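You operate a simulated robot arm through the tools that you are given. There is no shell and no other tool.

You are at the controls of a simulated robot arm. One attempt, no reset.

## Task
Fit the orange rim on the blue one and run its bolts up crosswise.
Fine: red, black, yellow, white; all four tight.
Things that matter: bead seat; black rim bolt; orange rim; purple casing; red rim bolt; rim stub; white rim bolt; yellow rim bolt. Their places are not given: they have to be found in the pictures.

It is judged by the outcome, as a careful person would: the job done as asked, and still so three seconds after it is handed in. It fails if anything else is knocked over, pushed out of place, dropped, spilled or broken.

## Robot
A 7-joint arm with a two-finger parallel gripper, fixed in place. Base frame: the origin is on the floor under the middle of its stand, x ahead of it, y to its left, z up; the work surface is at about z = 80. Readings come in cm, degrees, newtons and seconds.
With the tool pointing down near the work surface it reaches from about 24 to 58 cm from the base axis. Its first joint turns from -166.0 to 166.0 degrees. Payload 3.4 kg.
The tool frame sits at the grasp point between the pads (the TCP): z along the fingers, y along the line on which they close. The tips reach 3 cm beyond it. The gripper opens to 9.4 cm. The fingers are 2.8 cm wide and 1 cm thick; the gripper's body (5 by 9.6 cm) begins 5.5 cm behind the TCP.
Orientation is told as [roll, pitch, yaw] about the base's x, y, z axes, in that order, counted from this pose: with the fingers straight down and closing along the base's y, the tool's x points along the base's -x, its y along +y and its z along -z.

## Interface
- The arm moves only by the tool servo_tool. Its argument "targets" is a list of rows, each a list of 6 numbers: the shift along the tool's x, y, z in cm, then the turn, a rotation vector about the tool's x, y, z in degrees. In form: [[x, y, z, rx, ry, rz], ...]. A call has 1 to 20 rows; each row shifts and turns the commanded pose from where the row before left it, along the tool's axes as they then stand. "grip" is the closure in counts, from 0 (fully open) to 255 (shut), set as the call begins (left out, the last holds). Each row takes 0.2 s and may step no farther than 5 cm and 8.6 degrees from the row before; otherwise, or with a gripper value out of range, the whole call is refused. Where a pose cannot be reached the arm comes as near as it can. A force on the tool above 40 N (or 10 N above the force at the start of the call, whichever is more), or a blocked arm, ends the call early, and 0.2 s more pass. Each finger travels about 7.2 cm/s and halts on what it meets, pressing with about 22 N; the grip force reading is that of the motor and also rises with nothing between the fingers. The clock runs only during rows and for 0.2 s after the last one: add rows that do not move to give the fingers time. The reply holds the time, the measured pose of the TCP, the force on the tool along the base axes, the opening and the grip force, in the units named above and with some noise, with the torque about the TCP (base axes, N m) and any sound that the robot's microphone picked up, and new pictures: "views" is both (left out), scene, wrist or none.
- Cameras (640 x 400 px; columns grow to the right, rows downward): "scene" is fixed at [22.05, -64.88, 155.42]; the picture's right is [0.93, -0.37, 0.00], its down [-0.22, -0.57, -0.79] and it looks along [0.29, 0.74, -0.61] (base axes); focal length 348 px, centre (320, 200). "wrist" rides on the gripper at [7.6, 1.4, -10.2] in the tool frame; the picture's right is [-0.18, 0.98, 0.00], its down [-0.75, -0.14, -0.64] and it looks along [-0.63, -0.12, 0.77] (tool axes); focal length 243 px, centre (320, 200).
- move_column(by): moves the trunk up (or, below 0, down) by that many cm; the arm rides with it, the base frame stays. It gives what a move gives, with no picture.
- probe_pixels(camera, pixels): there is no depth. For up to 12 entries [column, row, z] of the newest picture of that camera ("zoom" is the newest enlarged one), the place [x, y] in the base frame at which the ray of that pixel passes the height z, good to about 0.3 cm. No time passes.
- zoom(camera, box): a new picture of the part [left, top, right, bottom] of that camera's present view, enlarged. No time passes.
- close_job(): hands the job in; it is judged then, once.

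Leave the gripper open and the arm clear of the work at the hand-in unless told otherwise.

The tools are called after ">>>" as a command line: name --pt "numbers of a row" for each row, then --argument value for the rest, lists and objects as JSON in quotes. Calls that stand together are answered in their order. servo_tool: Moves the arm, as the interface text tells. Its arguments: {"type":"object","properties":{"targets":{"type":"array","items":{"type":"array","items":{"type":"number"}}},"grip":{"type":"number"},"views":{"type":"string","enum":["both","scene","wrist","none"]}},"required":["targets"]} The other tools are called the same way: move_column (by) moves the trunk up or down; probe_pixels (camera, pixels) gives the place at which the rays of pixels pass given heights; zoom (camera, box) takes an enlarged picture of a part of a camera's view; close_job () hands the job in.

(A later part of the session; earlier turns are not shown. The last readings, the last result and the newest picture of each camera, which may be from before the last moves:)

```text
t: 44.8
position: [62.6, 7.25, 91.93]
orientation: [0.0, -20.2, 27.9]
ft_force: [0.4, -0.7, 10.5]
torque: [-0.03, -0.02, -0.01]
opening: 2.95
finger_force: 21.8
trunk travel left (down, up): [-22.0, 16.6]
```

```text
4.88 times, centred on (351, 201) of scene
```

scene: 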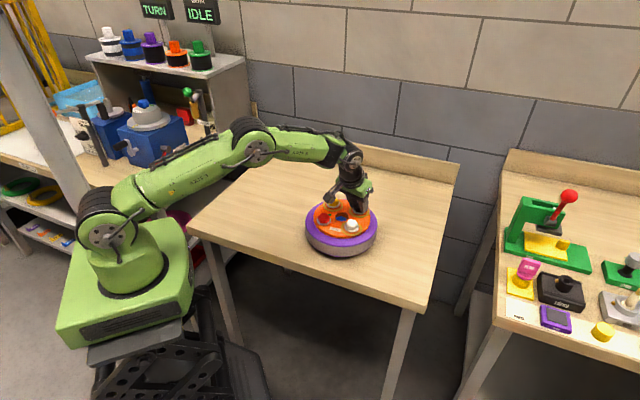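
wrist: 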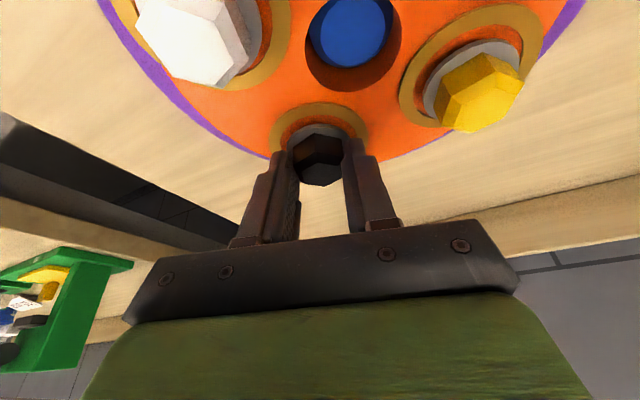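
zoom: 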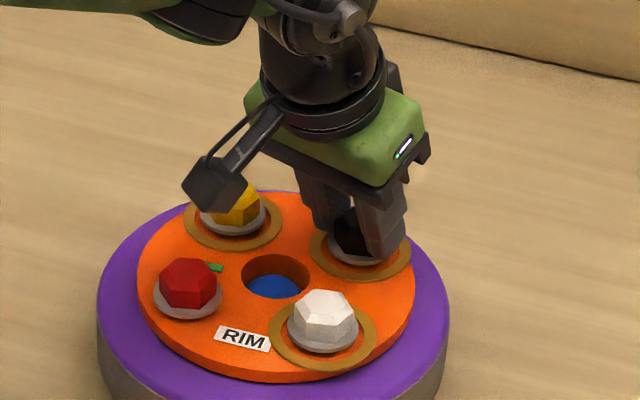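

Closing put 10 N upward on the tool, so the fingertips are riding on the washer. I'll open slightly, raise 0.25 cm, and close again.

>>> servo_tool --pt "0 0 0 0 0 0" --pt "0 0 0 0 0 0" --pt "-0.085 0 -0.235 0 0 0" --pt "0 0 0 0 0 0" --grip 145 --views "none"

>>> servo_tool --pt "0 0 0 0 0 0" --pt "0 0 0 0 0 0" --pt "0 0 0 0 0 0" --grip 255 --views "wrist"

```text
t: 45.8
position: [62.81, 7.2, 92.06]
orientation: [0.1, -20.1, 27.9]
ft_force: [-0.8, 0.0, -0.3]
torque: [0.0, -0.01, 0.0]
opening: 4.05
finger_force: 0.0
trunk travel left (down, up): [-22.0, 16.6]
```

```text
t: 46.6
position: [62.88, 7.09, 91.95]
orientation: [0.0, -19.9, 28.0]
ft_force: [0.3, 0.6, 0.1]
torque: [0.03, 0.06, 0.0]
opening: 2.98
finger_force: 21.6
trunk travel left (down, up): [-22.0, 16.6]
```

wrist: 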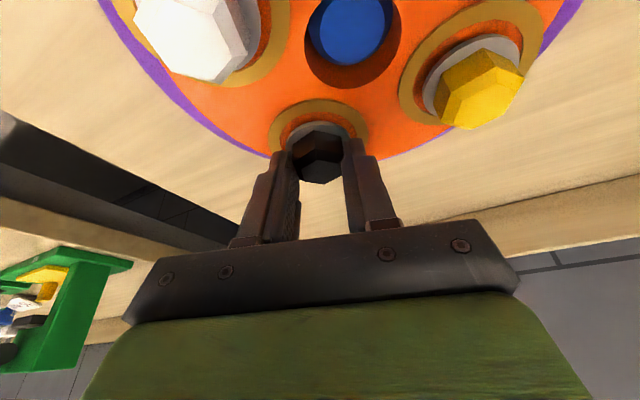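

Clean grip with no side load. Now I'll turn black clockwise about the vertical axis through the bolt, starting with 12°.

>>> servo_tool --pt "-0.0046 0.094 0.0017 2.052 0 5.638" --pt "-0.0046 0.094 0.0017 2.052 0 5.638" --pt "0 0 0 0 0 0" --views "wrist"

```text
t: 47.4
position: [62.53, 7.51, 92.02]
orientation: [0.0, -20.2, 15.9]
ft_force: [2.2, 2.8, 2.8]
torque: [-0.03, 0.32, -0.01]
opening: 2.96
finger_force: 22.1
trunk travel left (down, up): [-22.0, 16.6]
```

wrist: 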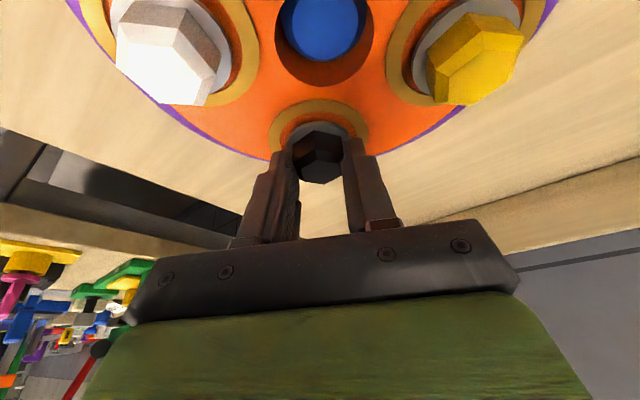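

The turn is clean: pitch is held at −20°, yaw is now 16°, and forces are small. I'll continue.

>>> servo_tool --pt "-0.0046 0.094 0.0017 2.052 0 5.638" --pt "-0.0046 0.094 0.0017 2.052 0 5.638" --pt "-0.0046 0.094 0.0017 2.052 0 5.638" --pt "-0.0046 0.094 0.0017 2.052 0 5.638" --pt "0 0 0 0 0 0" --views "wrist"

```text
t: 48.6
position: [62.69, 7.81, 91.88]
orientation: [0.1, -20.3, -8.1]
ft_force: [3.8, 2.1, 7.0]
torque: [-0.04, -0.08, -0.04]
opening: 2.94
finger_force: 22.0
trunk travel left (down, up): [-22.0, 16.6]
```

wrist: 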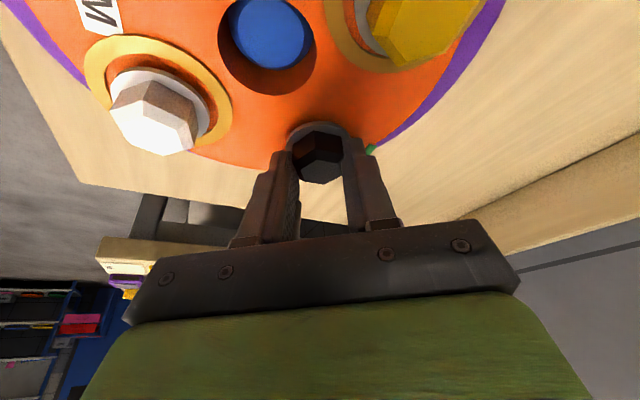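

The gold ring has gone and a green tab shows at about (371,150), but the torque is still near zero. I'll keep turning in small steps until real resistance builds, as it did with red.

>>> zoom --camera "wrist" --box '[240, 90, 420, 230]'

>>> servo_tool --pt "-0.0046 0.094 0.0017 2.052 0 5.638" --pt "-0.0046 0.094 0.0017 2.052 0 5.638" --pt "0 0 0 0 0 0" --views "both"

>>> zoom --camera "wrist" --box '[240, 90, 420, 230]'

>>> zoom --camera "scene" --box '[306, 160, 386, 252]'

```text
2.86 times, centred on (330, 160) of wrist
```

zoom: 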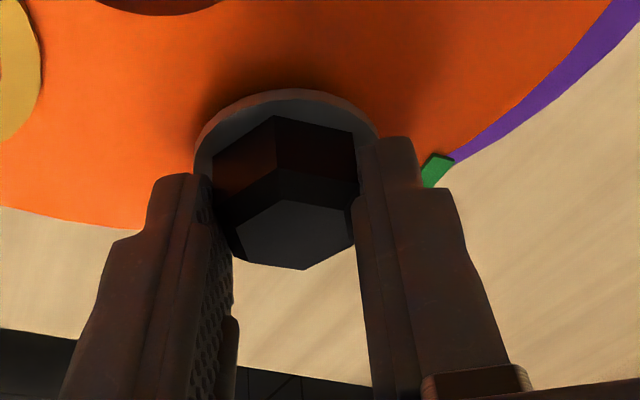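

```text
t: 49.4
position: [62.74, 7.89, 92.07]
orientation: [0.1, -20.0, -20.1]
ft_force: [7.5, 5.2, 10.4]
torque: [0.14, -0.25, 0.02]
opening: 2.94
finger_force: 22.0
trunk travel left (down, up): [-22.0, 16.6]
```

scene: 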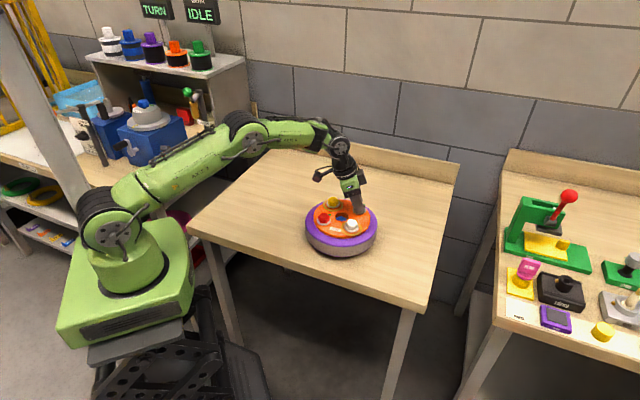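
wrist: 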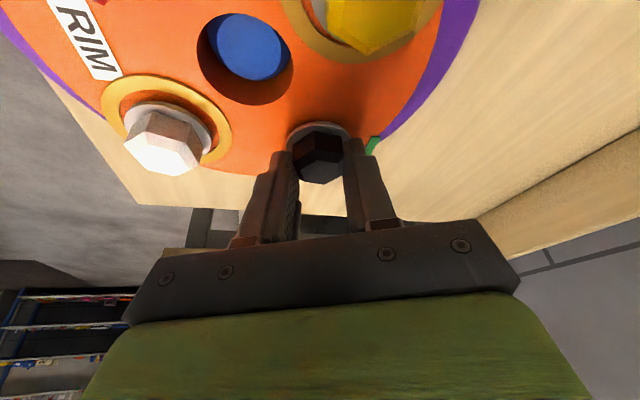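

```text
2.86 times, centred on (330, 160) of wrist
```

zoom: 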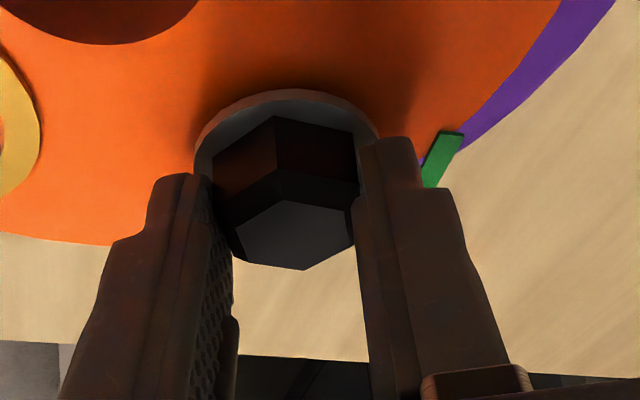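

```text
4.35 times, centred on (346, 206) of scene
```

zoom: 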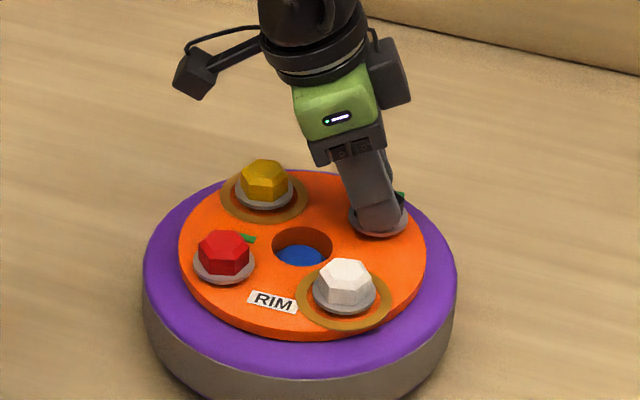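

The indicator looks the same and torque about z is still near zero. I'll continue in 6° steps, watching the torque.

>>> servo_tool --pt "-0.0046 0.094 0.0017 2.052 0 5.638" --pt "0 0 0 0 0 0" --views "none"

>>> servo_tool --pt "-0.0046 0.094 0.0017 2.052 0 5.638" --pt "0 0 0 0 0 0" --views "wrist"

>>> zoom --camera "wrist" --box '[240, 90, 420, 230]'

```text
t: 50.0
position: [62.62, 7.97, 91.99]
orientation: [0.2, -20.2, -26.1]
ft_force: [5.9, 5.6, 10.5]
torque: [0.04, -0.46, 0.03]
opening: 2.97
finger_force: 21.3
trunk travel left (down, up): [-22.0, 16.6]
```

```text
t: 50.6
position: [62.55, 7.88, 91.88]
orientation: [0.0, -20.0, -32.2]
ft_force: [-0.7, -1.1, 8.2]
torque: [-0.24, 0.01, 0.41]
opening: 3.01
finger_force: 22.3
trunk travel left (down, up): [-22.0, 16.6]
```

wrist: 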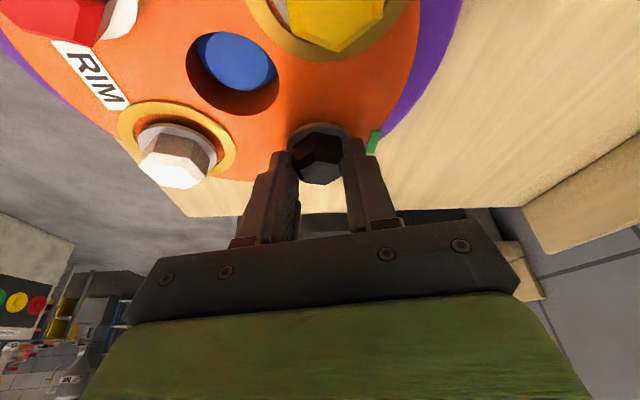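

```text
2.86 times, centred on (330, 160) of wrist
```

zoom: 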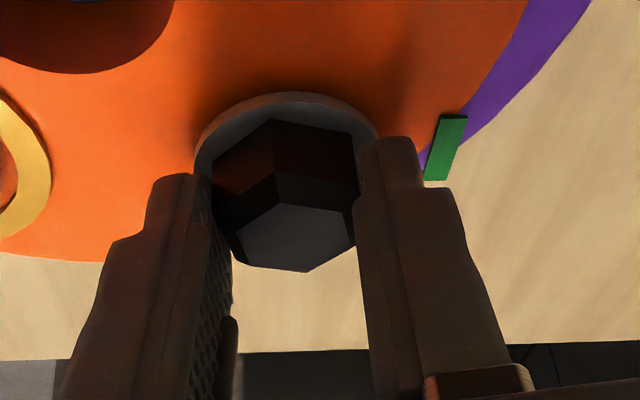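

The torque jumped to 0.41 N·m at about 60°, the same hard stop as red. Black is tight. I'll release and rise vertically.

>>> servo_tool --pt "0 0 0 0 0 0" --pt "0 0 0 0 0 0" --pt "0 0 0 0 0 0" --pt "-0.513 0 -1.41 0 0 0" --pt "-0.684 0 -1.88 0 0 0" --pt "-0.684 0 -1.88 0 0 0" --pt "0 0 0 0 0 0" --grip 119

>>> zoom --camera "scene" --box '[296, 180, 386, 262]'

```text
t: 52.2
position: [62.69, 8.09, 97.55]
orientation: [0.1, -20.0, -32.2]
ft_force: [-0.7, -1.0, 0.0]
torque: [0.01, 0.02, 0.0]
opening: 4.98
finger_force: 0.1
trunk travel left (down, up): [-22.0, 16.6]
```

scene: 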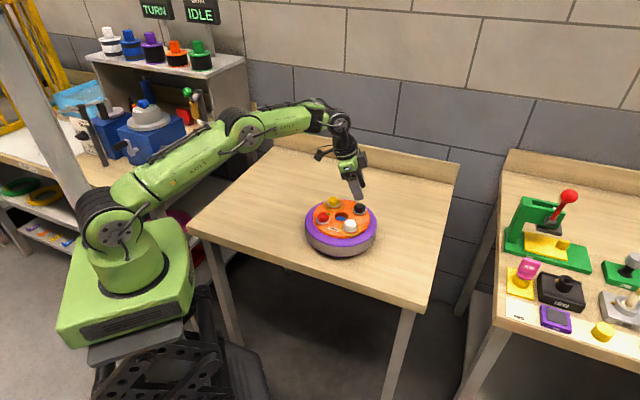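
wrist: 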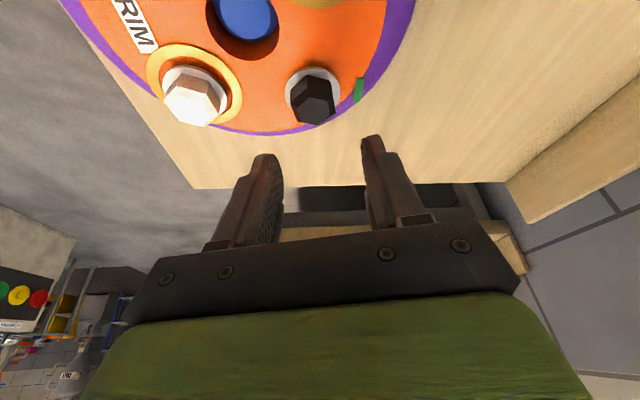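

```text
4.88 times, centred on (341, 221) of scene
```

zoom: 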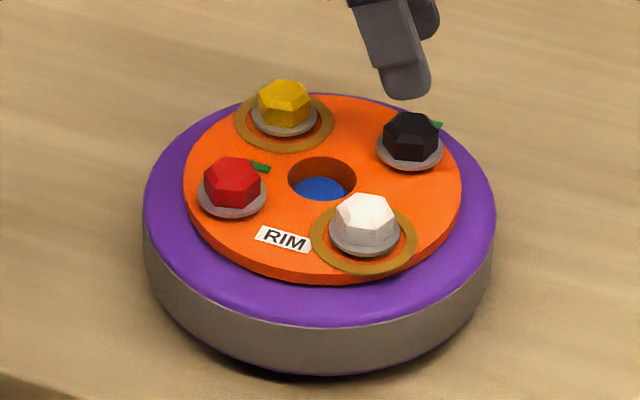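

Red and black are both flat on the rim with green tabs. Next is yellow. I'll back off, bring the tool upright at yaw 0, and view yellow from above.

>>> servo_tool --pt "2.563 -0.441 -2.157 0 0 0" --pt "2.563 -0.441 -2.157 0 0 0" --pt "2.563 -0.441 -2.157 0 0 0" --pt "0 0 0 0 6.67 0" --pt "0 0 0 0 6.67 0" --pt "0 0 0 0 6.66 0" --pt "0 0 0 0 0 -8.05" --pt "0 0 0 0 0 -8.05" --pt "0 0 0 0 0 -8.05" --pt "0 0 0 0 0 -8.05" --pt "0 0 0 0 0 0" --pt "0 0 0 0 0 0" --grip 0

>>> zoom --camera "wrist" --box '[220, 0, 440, 190]'

>>> zoom --camera "scene" --box '[296, 180, 386, 262]'

```text
t: 54.8
position: [54.04, 12.02, 100.9]
orientation: [0.1, 0.0, 0.2]
ft_force: [0.0, 0.1, 0.4]
torque: [-0.01, -0.01, 0.0]
opening: 9.39
finger_force: 0.1
trunk travel left (down, up): [-22.0, 16.6]
```

scene: 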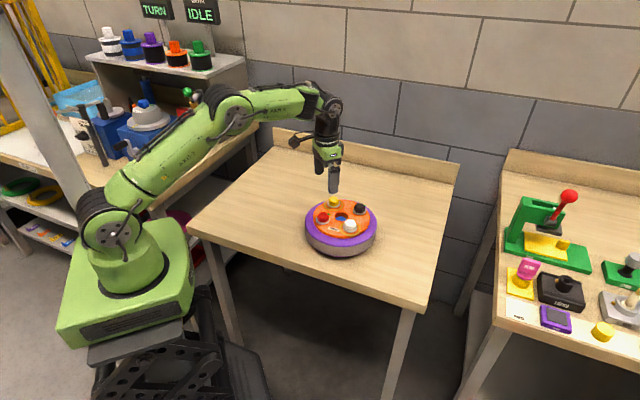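
wrist: 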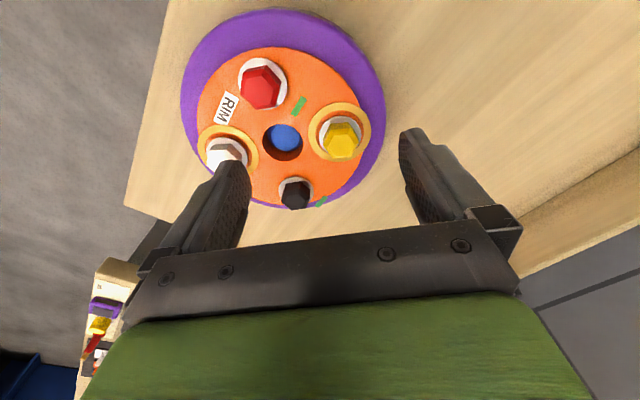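

```text
2.11 times, centred on (330, 95) of wrist
```

zoom: 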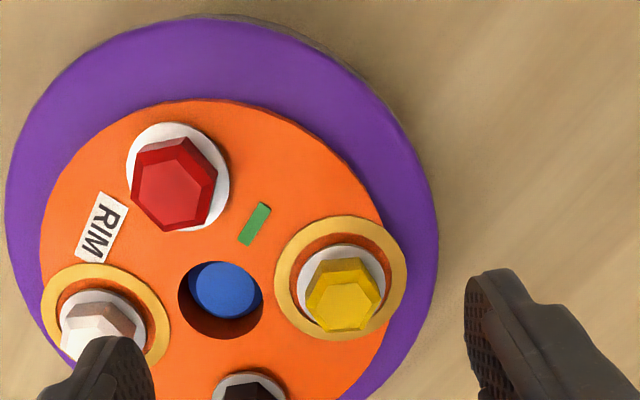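

```text
4.88 times, centred on (341, 221) of scene
```

zoom: 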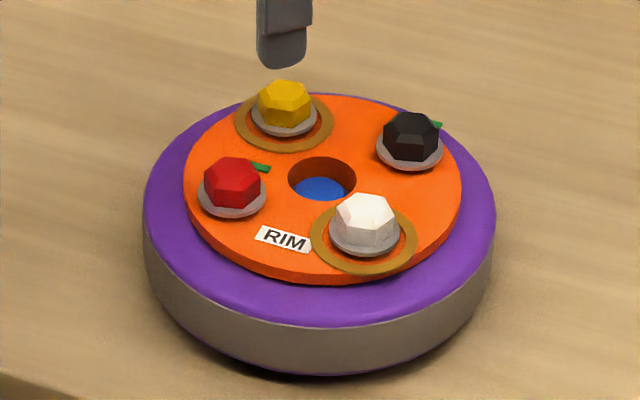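

I'll zoom on yellow for its centre and hex angle.

>>> zoom --camera "wrist" --box '[305, 100, 375, 170]'

```text
5.71 times, centred on (340, 135) of wrist
```

zoom: 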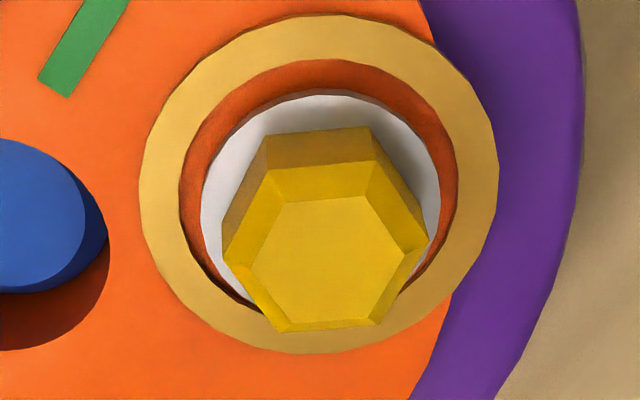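

Yellow is at (57.46, 13.32), 59 cm out, with flat normals at −6°, 54° and 114°. I'll yaw +24°, tilt 12° outward for reach margin, and move above it with a 5 cm opening.

>>> servo_tool --pt "0 0 0 0 0 -8" --pt "0 0 0 0 0 -8" --pt "0 0 0 0 0 -8" --pt "0 0 0 0 -6 0" --pt "0 0 0 0 -6 0" --pt "-1.088 -0.104 2.506 0 0 0" --pt "-1.088 -0.104 2.506 0 0 0" --pt "0 0 0 0 0 0" --pt "0 0 0 0 0 0" --pt "0 0 0 0 0 0" --grip 119

>>> zoom --camera "wrist" --box '[240, 60, 400, 200]'

```text
t: 57.0
position: [56.77, 12.89, 96.57]
orientation: [-0.1, -12.2, 24.2]
ft_force: [-0.7, 0.7, -0.3]
torque: [-0.01, -0.01, 0.02]
opening: 5.0
finger_force: 0.1
trunk travel left (down, up): [-22.0, 16.6]
```

scene: 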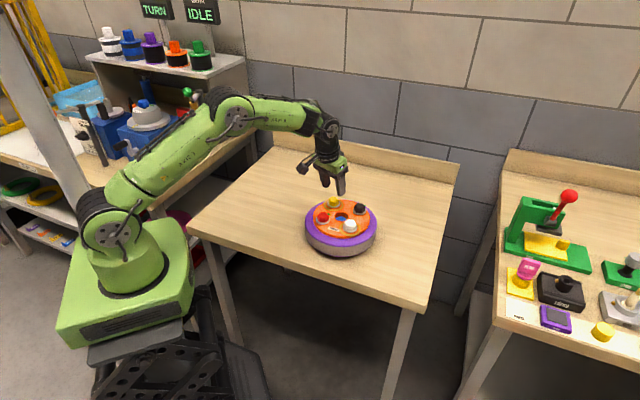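
wrist: 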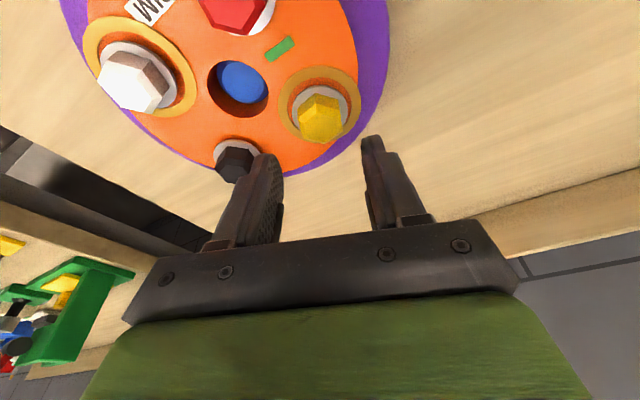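

```text
2.86 times, centred on (320, 130) of wrist
```

zoom: 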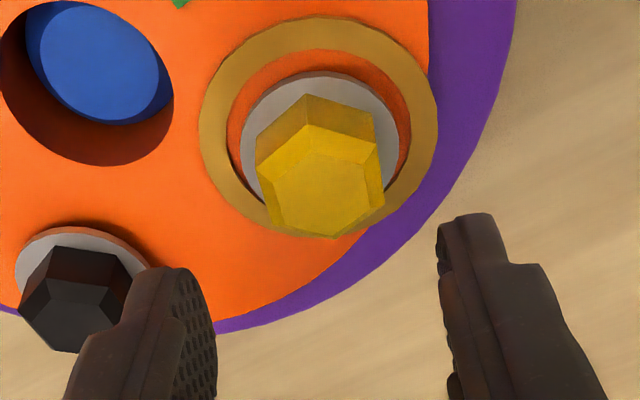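

The flats are aligned. I need 0.32 outward and 0.14 sideways. I'll correct that, descend 3.3 cm, and check.

>>> servo_tool --pt "-0.31 0.13 0.06 0 0 0" --pt "0.229 0 1.076 0 0 0" --pt "0.229 0 1.076 0 0 0" --pt "0.229 0 1.076 0 0 0" --pt "0 0 0 0 0 0" --pt "0 0 0 0 0 0" --pt "0 0 0 0 0 0"

>>> zoom --camera "wrist" --box '[240, 80, 400, 220]'

>>> zoom --camera "scene" --box '[296, 150, 386, 262]'

```text
t: 58.6
position: [57.38, 13.32, 93.16]
orientation: [-0.1, -12.0, 24.1]
ft_force: [-0.3, -0.1, 0.0]
torque: [0.0, 0.0, -0.01]
opening: 5.02
finger_force: 0.0
trunk travel left (down, up): [-22.0, 16.6]
```

scene: 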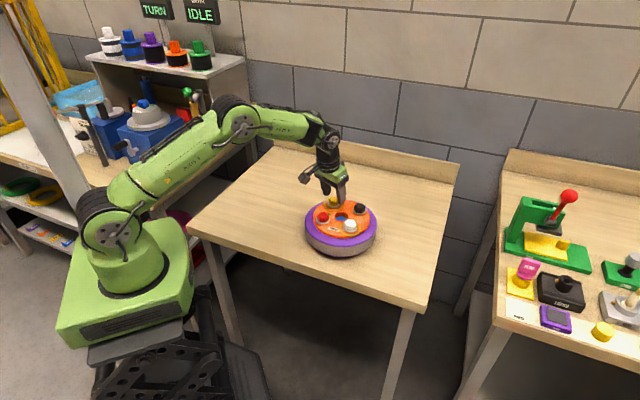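
wrist: 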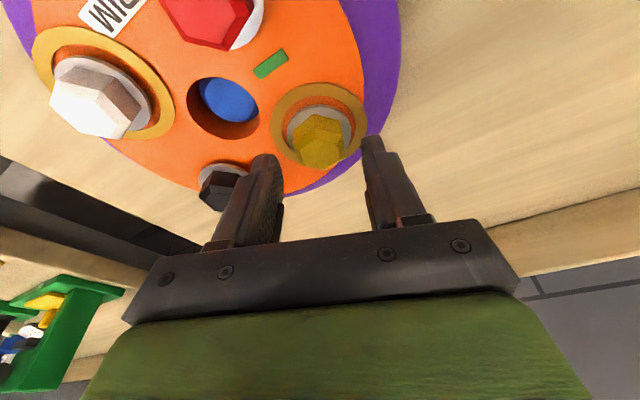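

```text
2.86 times, centred on (320, 150) of wrist
```

zoom: 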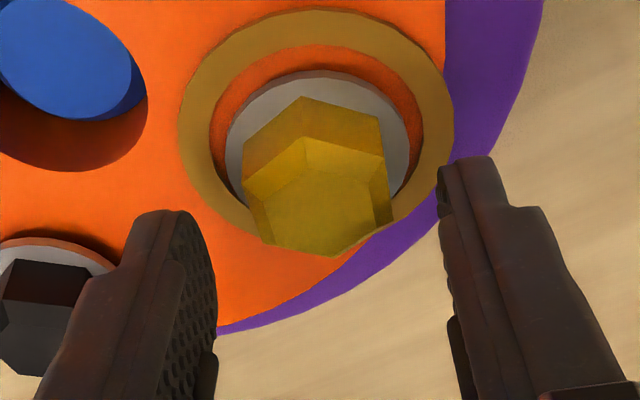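

```text
3.57 times, centred on (341, 206) of scene
```

zoom: 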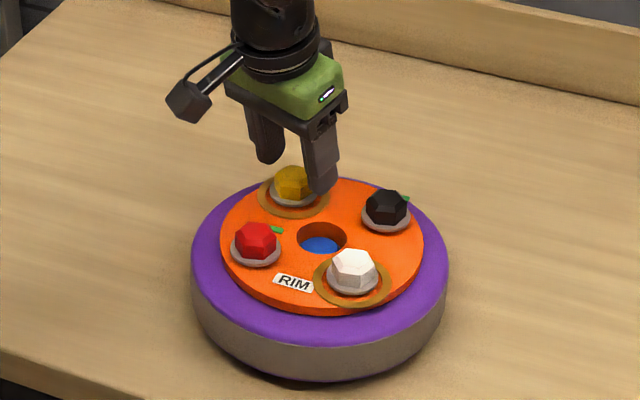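

Nearly centred. I'll do the final descent of 1.15 cm with a slight inward trim, then close.

>>> servo_tool --pt "0.24 0.04 0.5 0 0 0" --pt "0.22 0 0.6 0 0 0" --pt "0 0 0 0 0 0" --pt "0 0 0 0 0 0" --views "none"

>>> servo_tool --pt "0 0 0 0 0 0" --pt "0 0 0 0 0 0" --pt "0 0 0 0 0 0" --pt "0 0 0 0 0 0" --grip 255

>>> zoom --camera "wrist" --box '[240, 80, 400, 220]'

>>> zoom --camera "scene" --box '[296, 150, 386, 262]'

```text
t: 59.6
position: [57.0, 13.29, 91.9]
orientation: [0.0, -11.9, 24.1]
ft_force: [0.5, 0.1, -0.5]
torque: [0.0, 0.02, 0.0]
opening: 5.01
finger_force: 0.0
trunk travel left (down, up): [-22.0, 16.6]
```

```text
t: 60.6
position: [57.03, 13.22, 91.95]
orientation: [0.0, -11.9, 24.1]
ft_force: [-0.2, -0.5, 0.0]
torque: [0.0, 0.0, -0.02]
opening: 2.98
finger_force: 22.2
trunk travel left (down, up): [-22.0, 16.6]
```

scene: 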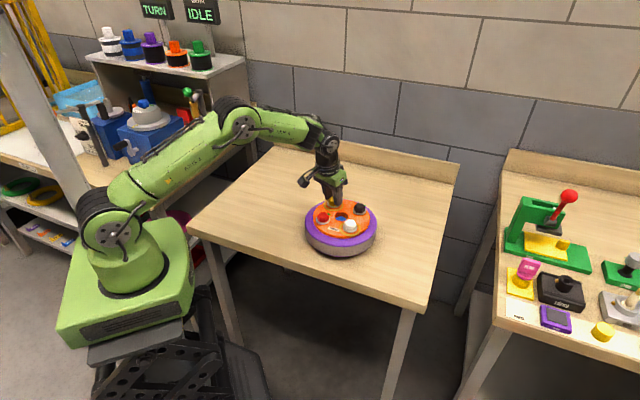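
wrist: 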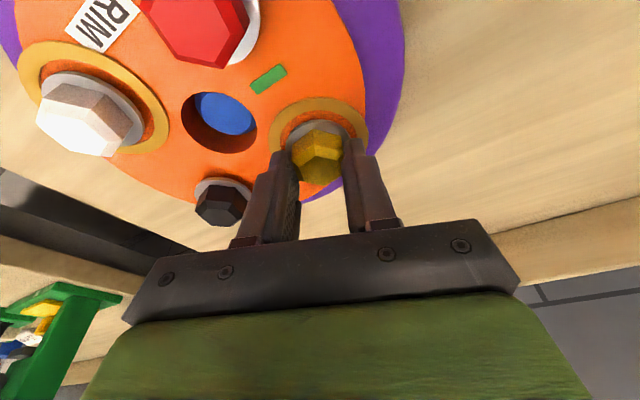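

```text
2.86 times, centred on (320, 150) of wrist
```

zoom: 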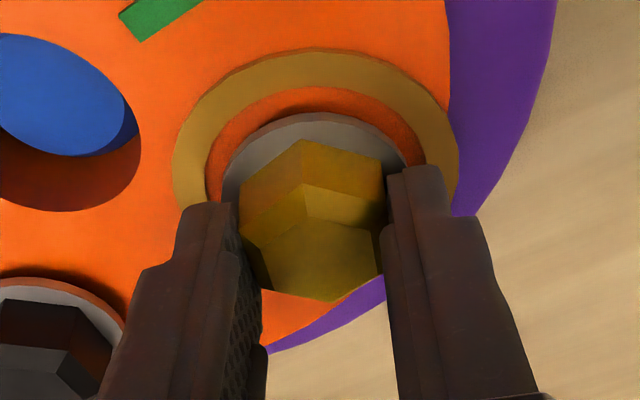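

```text
3.57 times, centred on (341, 206) of scene
```

zoom: 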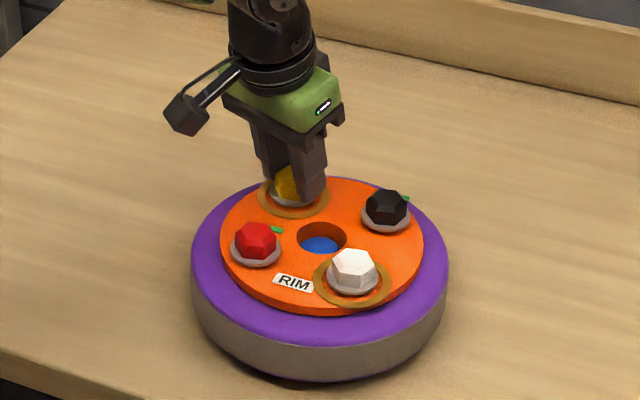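

Perfect grip with zero side load. I'll turn yellow clockwise, 42° first.

>>> servo_tool --pt "-0.0025 0.052 0.0005 1.247 0 5.869" --pt "-0.0025 0.052 0.0005 1.247 0 5.869" --pt "-0.0025 0.052 0.0005 1.247 0 5.869" --pt "-0.0025 0.052 0.0005 1.247 0 5.869" --pt "-0.0025 0.052 0.0005 1.247 0 5.869" --pt "-0.0025 0.052 0.0005 1.247 0 5.869" --pt "-0.0025 0.052 0.0005 1.247 0 5.869" --pt "0 0 0 0 0 0" --views "both"

```text
t: 62.4
position: [56.9, 13.47, 91.95]
orientation: [0.1, -12.1, -18.1]
ft_force: [1.6, -0.6, 0.1]
torque: [-0.02, 0.4, -0.02]
opening: 2.96
finger_force: 22.0
trunk travel left (down, up): [-22.0, 16.6]
```

scene: 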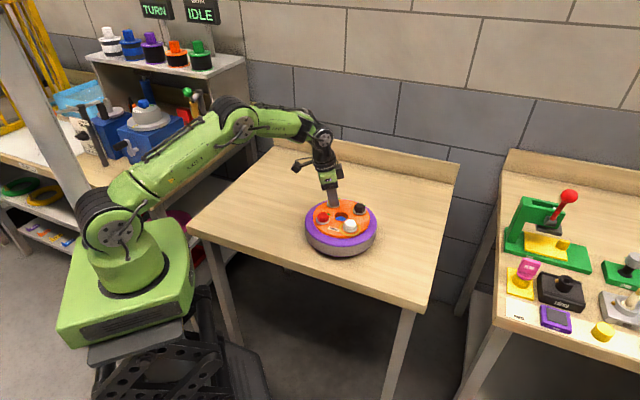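
wrist: 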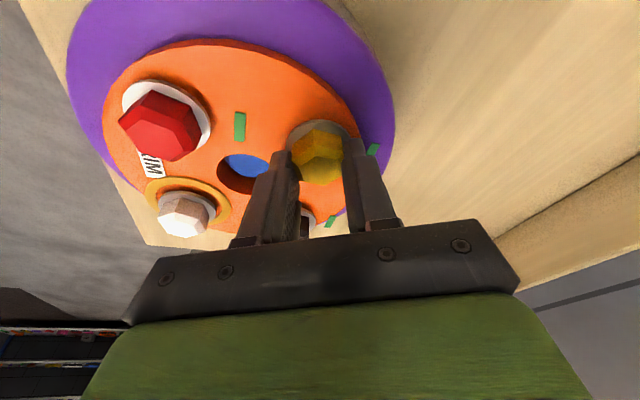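

The yellow ring has gone and its green tab shows at about (373,150). I'll continue in 6° steps until the torque rises.

>>> servo_tool --pt "-0.0025 0.052 0.0005 1.247 0 5.869" --pt "-0.0025 0.052 0.0005 1.247 0 5.869" --pt "0 0 0 0 0 0" --views "none"

>>> servo_tool --pt "-0.0013 0.026 0.0003 0.624 0 2.935" --pt "0 0 0 0 0 0" --views "none"

>>> servo_tool --pt "-0.0013 0.026 0.0003 0.624 0 2.935" --pt "0 0 0 0 0 0" --views "wrist"

```text
t: 63.2
position: [56.96, 13.67, 92.02]
orientation: [-0.1, -12.1, -30.1]
ft_force: [3.4, -2.8, -0.4]
torque: [-0.04, -0.18, 0.03]
opening: 3.01
finger_force: 21.3
trunk travel left (down, up): [-22.0, 16.6]
```

```text
t: 63.8
position: [57.02, 13.68, 91.96]
orientation: [0.1, -12.0, -32.8]
ft_force: [3.9, -1.3, -0.5]
torque: [-0.09, -0.14, 0.45]
opening: 2.98
finger_force: 21.8
trunk travel left (down, up): [-22.0, 16.6]
```

```text
t: 64.4
position: [56.99, 13.75, 92.03]
orientation: [0.0, -12.1, -36.0]
ft_force: [1.1, 1.4, 1.8]
torque: [0.14, 0.22, 0.47]
opening: 3.05
finger_force: 22.0
trunk travel left (down, up): [-22.0, 16.6]
```

wrist: 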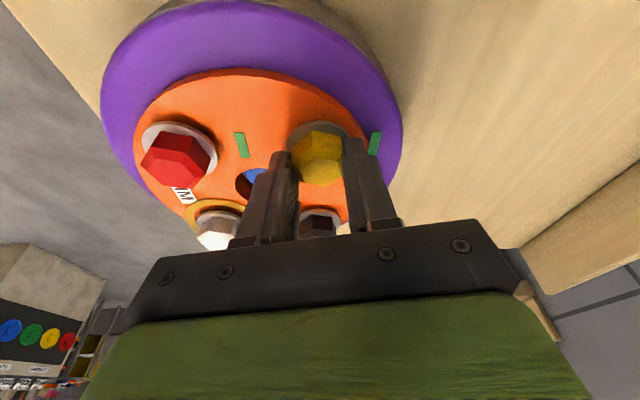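

Yellow hit its stop at about 57° with 0.45–0.47 N·m, so yellow is tight. I'll release, rise, and move to view white with the tool upright.

>>> servo_tool --pt "0 0 0 0 0 0" --pt "0 0 0 0 0 0" --pt "0 0 0 0 0 0" --pt "-0.312 0 -1.467 0 0 0" --pt "-0.416 0 -1.956 0 0 0" --pt "-0.416 0 -1.956 0 0 0" --pt "-1.471 -3.09 -0.582 0 0 0" --pt "-1.471 -3.09 -0.582 0 0 0" --pt "-1.471 -3.09 -0.582 0 0 0" --pt "-1.471 -3.09 -0.582 0 0 0" --pt "0 0 0 0 6 0" --pt "0 0 0 0 6 0" --pt "0 0 0 0 0 -7.2" --pt "0 0 0 0 0 -7.2" --pt "0 0 0 0 0 -7.2" --pt "0 0 0 0 0 -7.2" --pt "0 0 0 0 0 -7.2" --pt "0 0 0 0 0 0" --pt "0 0 0 0 0 0" --grip 119

>>> zoom --camera "scene" --box '[296, 180, 386, 262]'

>>> zoom --camera "wrist" --box '[260, 90, 400, 210]'

```text
t: 68.4
position: [54.14, 0.66, 101.0]
orientation: [0.1, 0.0, 0.3]
ft_force: [0.1, -0.8, 0.1]
torque: [-0.01, 0.01, 0.01]
opening: 5.0
finger_force: 0.0
trunk travel left (down, up): [-22.0, 16.6]
```

scene: 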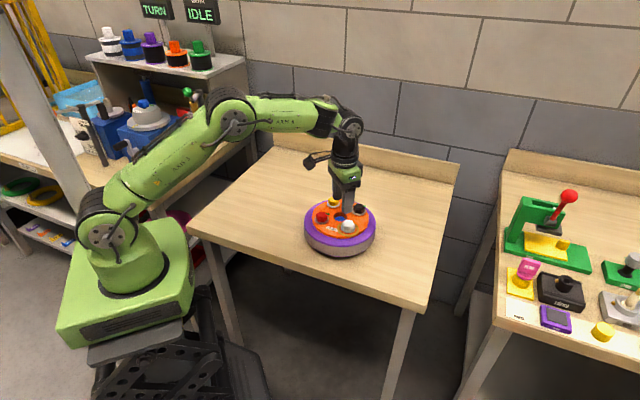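
wrist: 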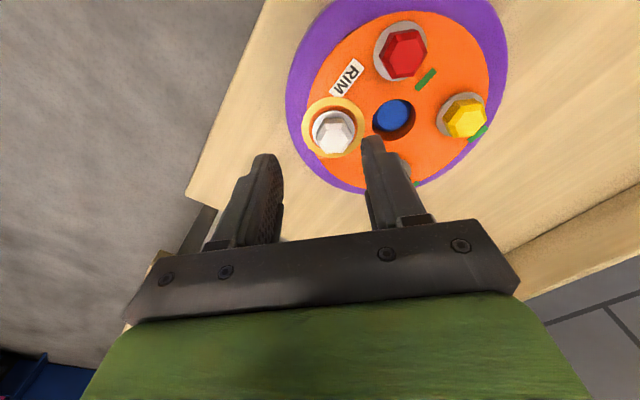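

```text
4.88 times, centred on (341, 221) of scene
```

zoom: 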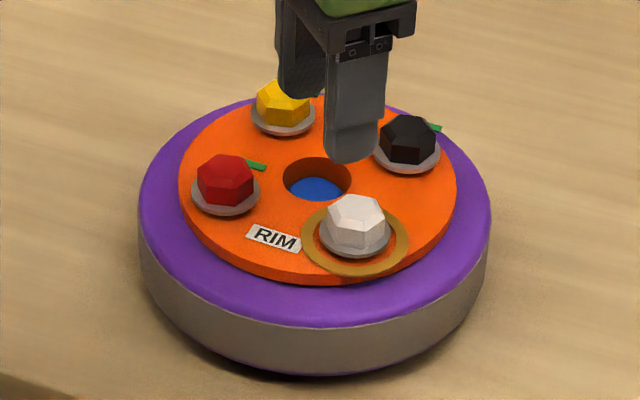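

```text
3.33 times, centred on (330, 150) of wrist
```

zoom: 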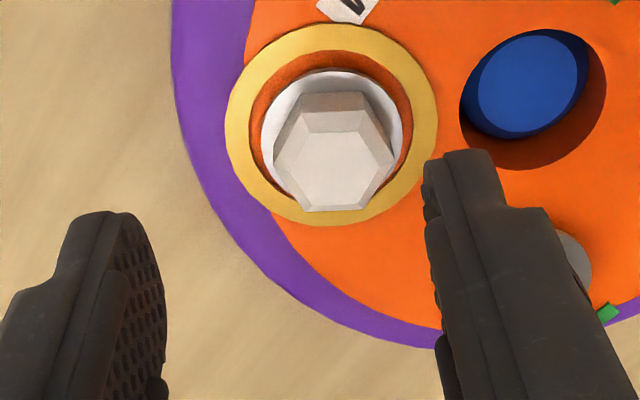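

Red, black and yellow are all down with green tabs; only white still has its gold ring. I'll enlarge white for its geometry.

>>> zoom --camera "wrist" --box '[300, 95, 370, 165]'

```text
5.71 times, centred on (335, 130) of wrist
```

zoom: 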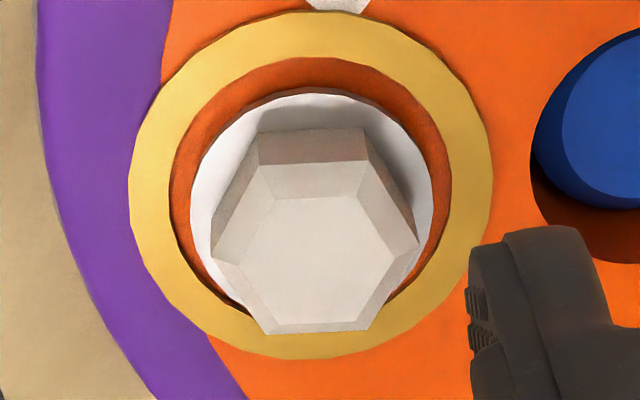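

White is at (56.92, 1.38), 57 cm out, within upright reach, with flat normals at −8°, 52° and 112°. I'll move over it upright and yaw +22°.

>>> servo_tool --pt "-1.435 0.375 2.25 0 0 0" --pt "-1.435 0.375 2.25 0 0 0" --pt "0 0 0 0 0 -7.3" --pt "0 0 0 0 0 -7.3" --pt "0 0 0 0 0 -7.3" --pt "0 0 0 0 0 0" --pt "0 0 0 0 0 0" --pt "0 0 0 0 0 0" --grip 119

>>> zoom --camera "wrist" --box '[260, 70, 400, 190]'

```text
t: 70.2
position: [56.84, 1.34, 96.42]
orientation: [0.0, 0.0, 22.1]
ft_force: [0.1, 0.7, -0.6]
torque: [0.0, -0.01, 0.01]
opening: 5.02
finger_force: 0.1
trunk travel left (down, up): [-22.0, 16.6]
```

scene: 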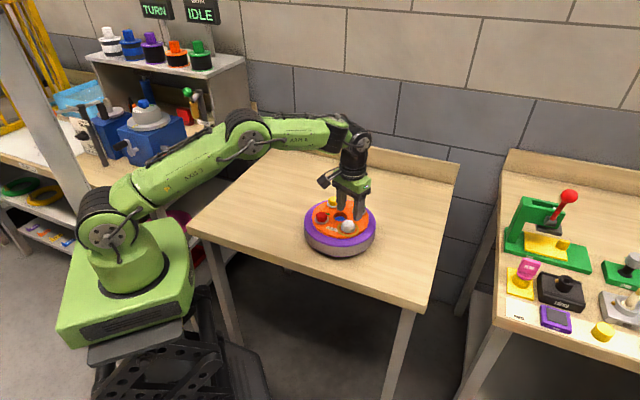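
wrist: 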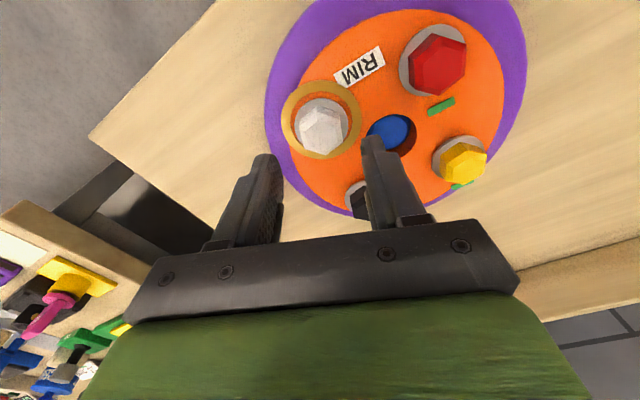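

```text
3.33 times, centred on (330, 130) of wrist
```

zoom: 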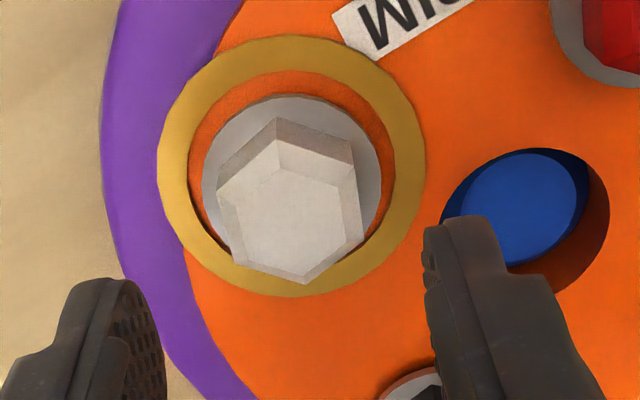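

Centred to within 0.15 cm and aligned. I'll correct that and descend 3.5 cm, then check.

>>> servo_tool --pt "-0.12 0.03 0.5 0 0 0" --pt "0 0 1.5 0 0 0" --pt "0 0 1.5 0 0 0" --pt "0 0 0 0 0 0" --pt "0 0 0 0 0 0" --pt "0 0 0 0 0 0"

>>> zoom --camera "wrist" --box '[240, 80, 400, 220]'

>>> zoom --camera "scene" --box '[296, 160, 386, 262]'

```text
t: 71.6
position: [56.98, 1.52, 92.85]
orientation: [0.0, -0.1, 22.0]
ft_force: [0.2, 0.7, 0.3]
torque: [0.01, -0.03, 0.01]
opening: 5.01
finger_force: 0.0
trunk travel left (down, up): [-22.0, 16.6]
```

scene: 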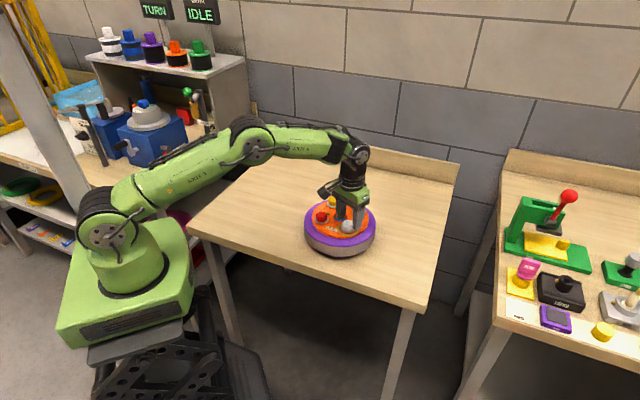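
wrist: 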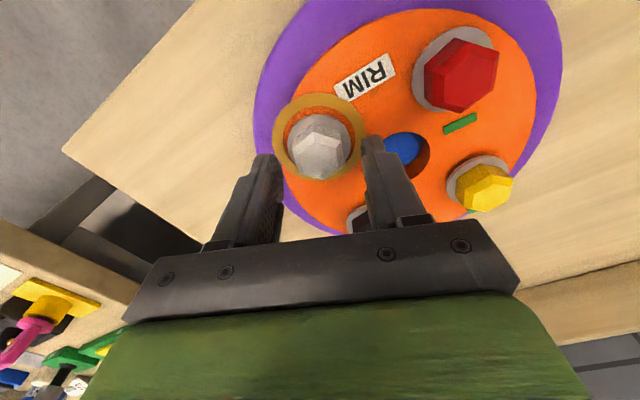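

```text
2.86 times, centred on (320, 150) of wrist
```

zoom: 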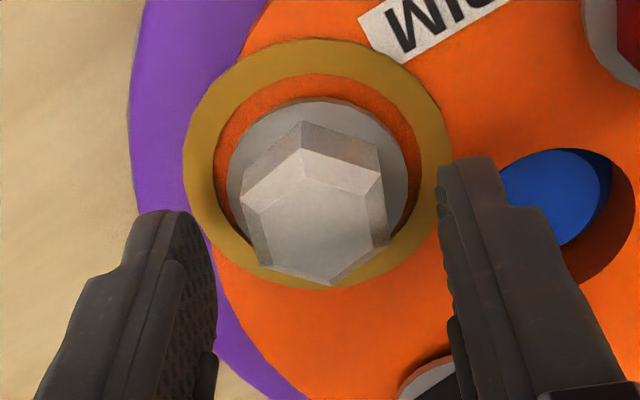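

```text
3.92 times, centred on (341, 211) of scene
```

zoom: 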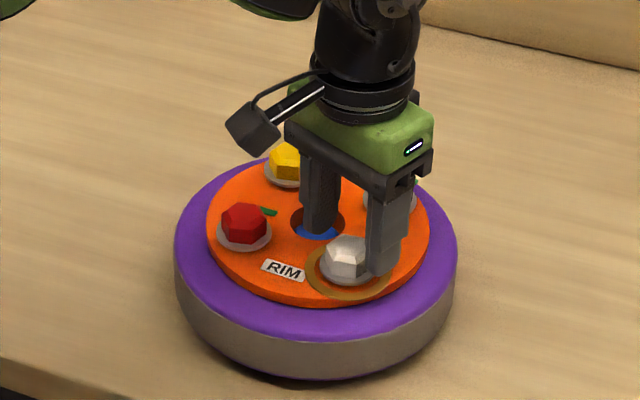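

Centred to about 1 mm. Final descent of 1.2 cm with a −0.1 trim, then close.

>>> servo_tool --pt "0 -0.1 0.6 0 0 0" --pt "0 0 0.55 0 0 0" --pt "0 0 0 0 0 0" --pt "0 0 0 0 0 0" --views "none"

>>> servo_tool --pt "0 0 0 0 0 0" --pt "0 0 0 0 0 0" --pt "0 0 0 0 0 0" --pt "0 0 0 0 0 0" --grip 255

>>> zoom --camera "wrist" --box '[240, 80, 400, 220]'

>>> zoom --camera "scene" --box '[296, 160, 386, 262]'

```text
t: 72.6
position: [56.95, 1.39, 91.79]
orientation: [0.0, 0.0, 22.0]
ft_force: [-0.2, 0.0, 0.2]
torque: [0.0, 0.03, -0.02]
opening: 4.99
finger_force: 0.1
trunk travel left (down, up): [-22.0, 16.6]
```

```text
t: 73.6
position: [56.79, 1.5, 91.73]
orientation: [0.0, 0.0, 22.1]
ft_force: [-2.1, 4.5, 0.1]
torque: [0.17, 0.06, -0.01]
opening: 2.95
finger_force: 21.8
trunk travel left (down, up): [-22.0, 16.6]
```

scene: 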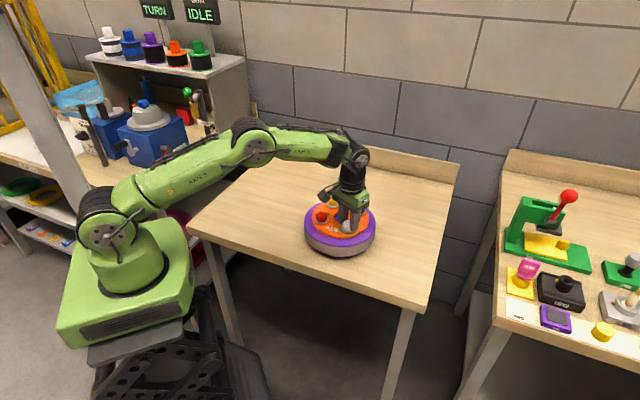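
wrist: 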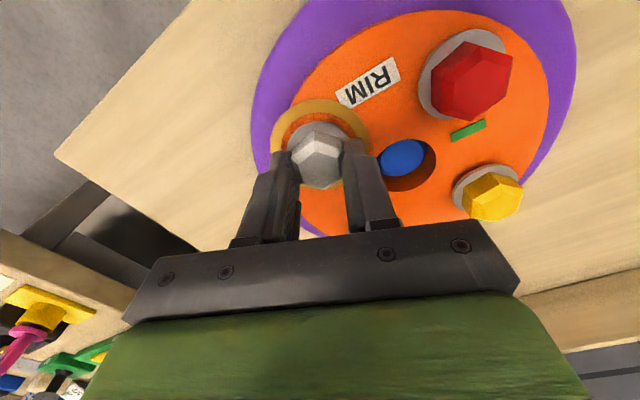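

```text
2.86 times, centred on (320, 150) of wrist
```

zoom: 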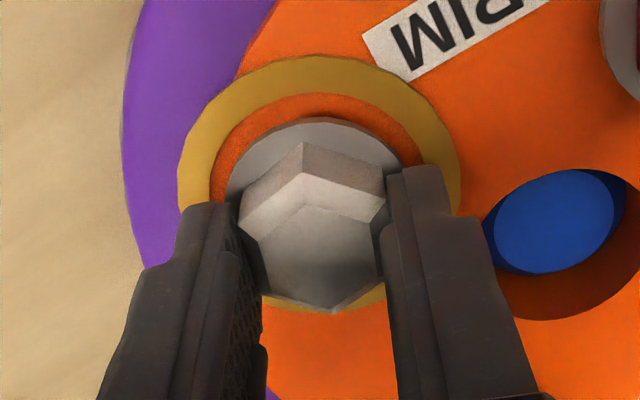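

```text
3.92 times, centred on (341, 211) of scene
```

zoom: 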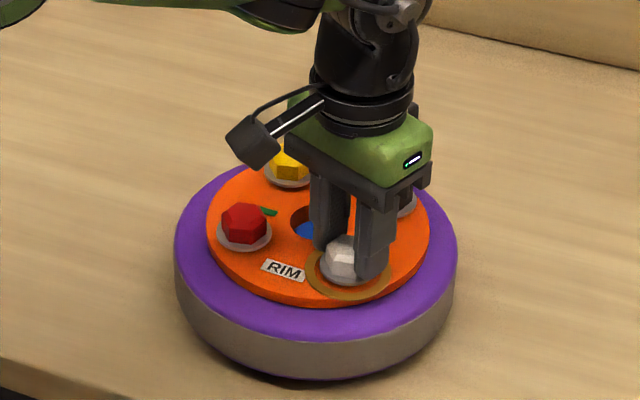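

White is gripped. I'll turn it clockwise, 42° first.

>>> servo_tool --pt "0 0.04 0 0 0 6" --pt "0 0 0 0 0 6" --pt "0 0 0 0 0 6" --pt "0 0 0 0 0 6" --pt "0 0 0 0 0 6" --pt "0 0 0 0 0 6" --pt "0 0 0 0 0 6" --pt "0 0 0 0 0 0" --views "both"

```text
t: 75.4
position: [56.95, 1.5, 91.86]
orientation: [0.1, 0.0, -20.0]
ft_force: [-1.6, 5.0, 2.0]
torque: [0.21, 0.26, -0.04]
opening: 2.97
finger_force: 22.1
trunk travel left (down, up): [-22.0, 16.6]
```

scene: 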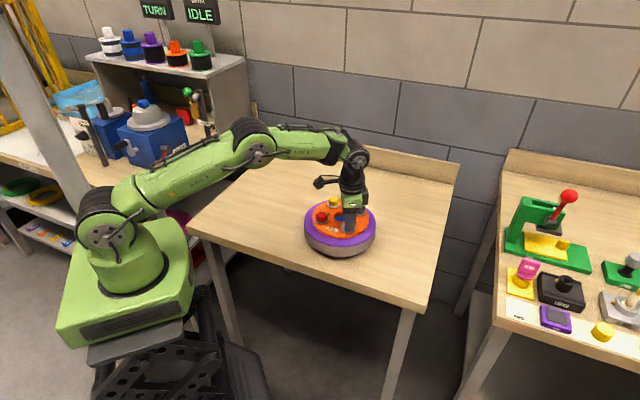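
wrist: 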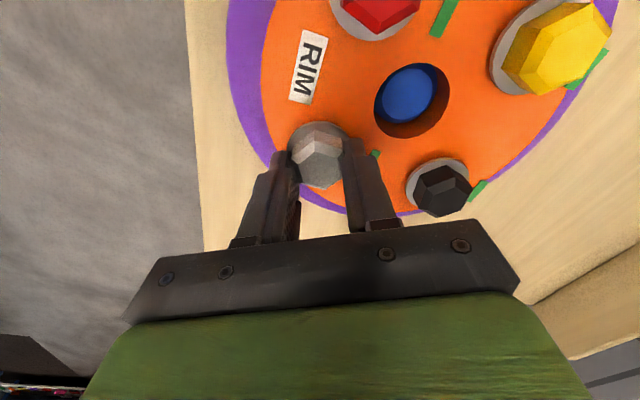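

White's ring has gone and its green tab shows at about (374,155). I'll go on in small steps until the torque rises.

>>> servo_tool --pt "0 0 0 0 0 6" --pt "0 0 0 0 0 4" --pt "0 0 0 0 0 0" --views "none"

>>> servo_tool --pt "0 0 0 0 0 3" --pt "0 0 0 0 0 0" --views "none"

>>> servo_tool --pt "0 0 0 0 0 3" --pt "0 0 0 0 0 0" --views "both"

>>> zoom --camera "scene" --box '[296, 180, 386, 262]'

```text
t: 76.2
position: [57.01, 1.3, 91.88]
orientation: [0.1, 0.0, -30.0]
ft_force: [-2.2, 2.7, 1.8]
torque: [-0.2, -0.39, -0.03]
opening: 2.96
finger_force: 21.7
trunk travel left (down, up): [-22.0, 16.6]
```

```text
t: 76.8
position: [57.0, 1.44, 91.85]
orientation: [0.0, 0.0, -33.0]
ft_force: [-4.1, 0.1, 4.0]
torque: [-0.01, 0.17, 0.31]
opening: 2.97
finger_force: 21.9
trunk travel left (down, up): [-22.0, 16.6]
```

```text
t: 77.4
position: [57.01, 1.45, 91.87]
orientation: [0.1, 0.0, -36.2]
ft_force: [-1.0, -2.1, 2.5]
torque: [-0.11, -0.02, 0.47]
opening: 3.07
finger_force: 22.2
trunk travel left (down, up): [-22.0, 16.6]
```

scene: 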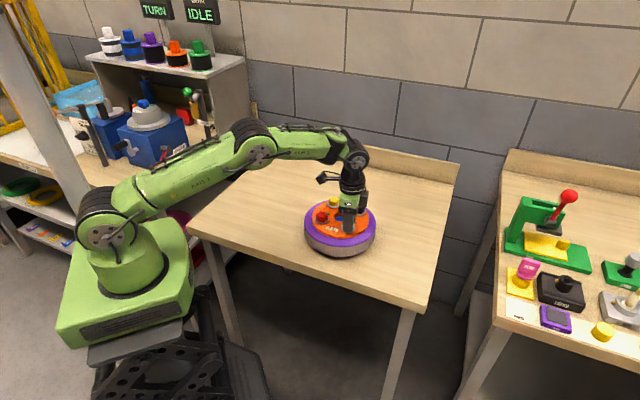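
wrist: 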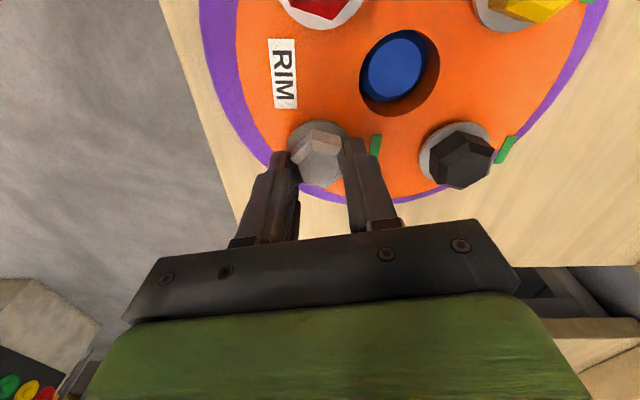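

```text
4.88 times, centred on (341, 221) of scene
```

zoom: 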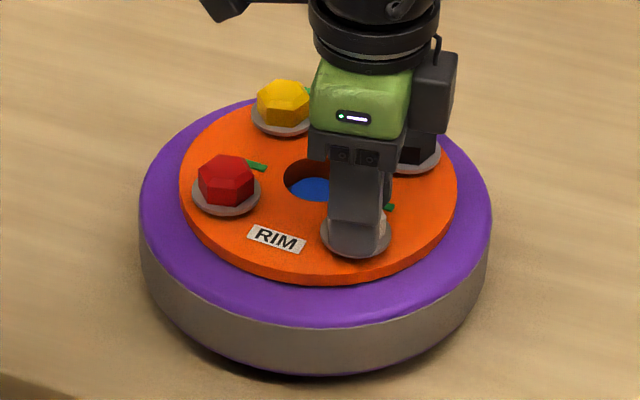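

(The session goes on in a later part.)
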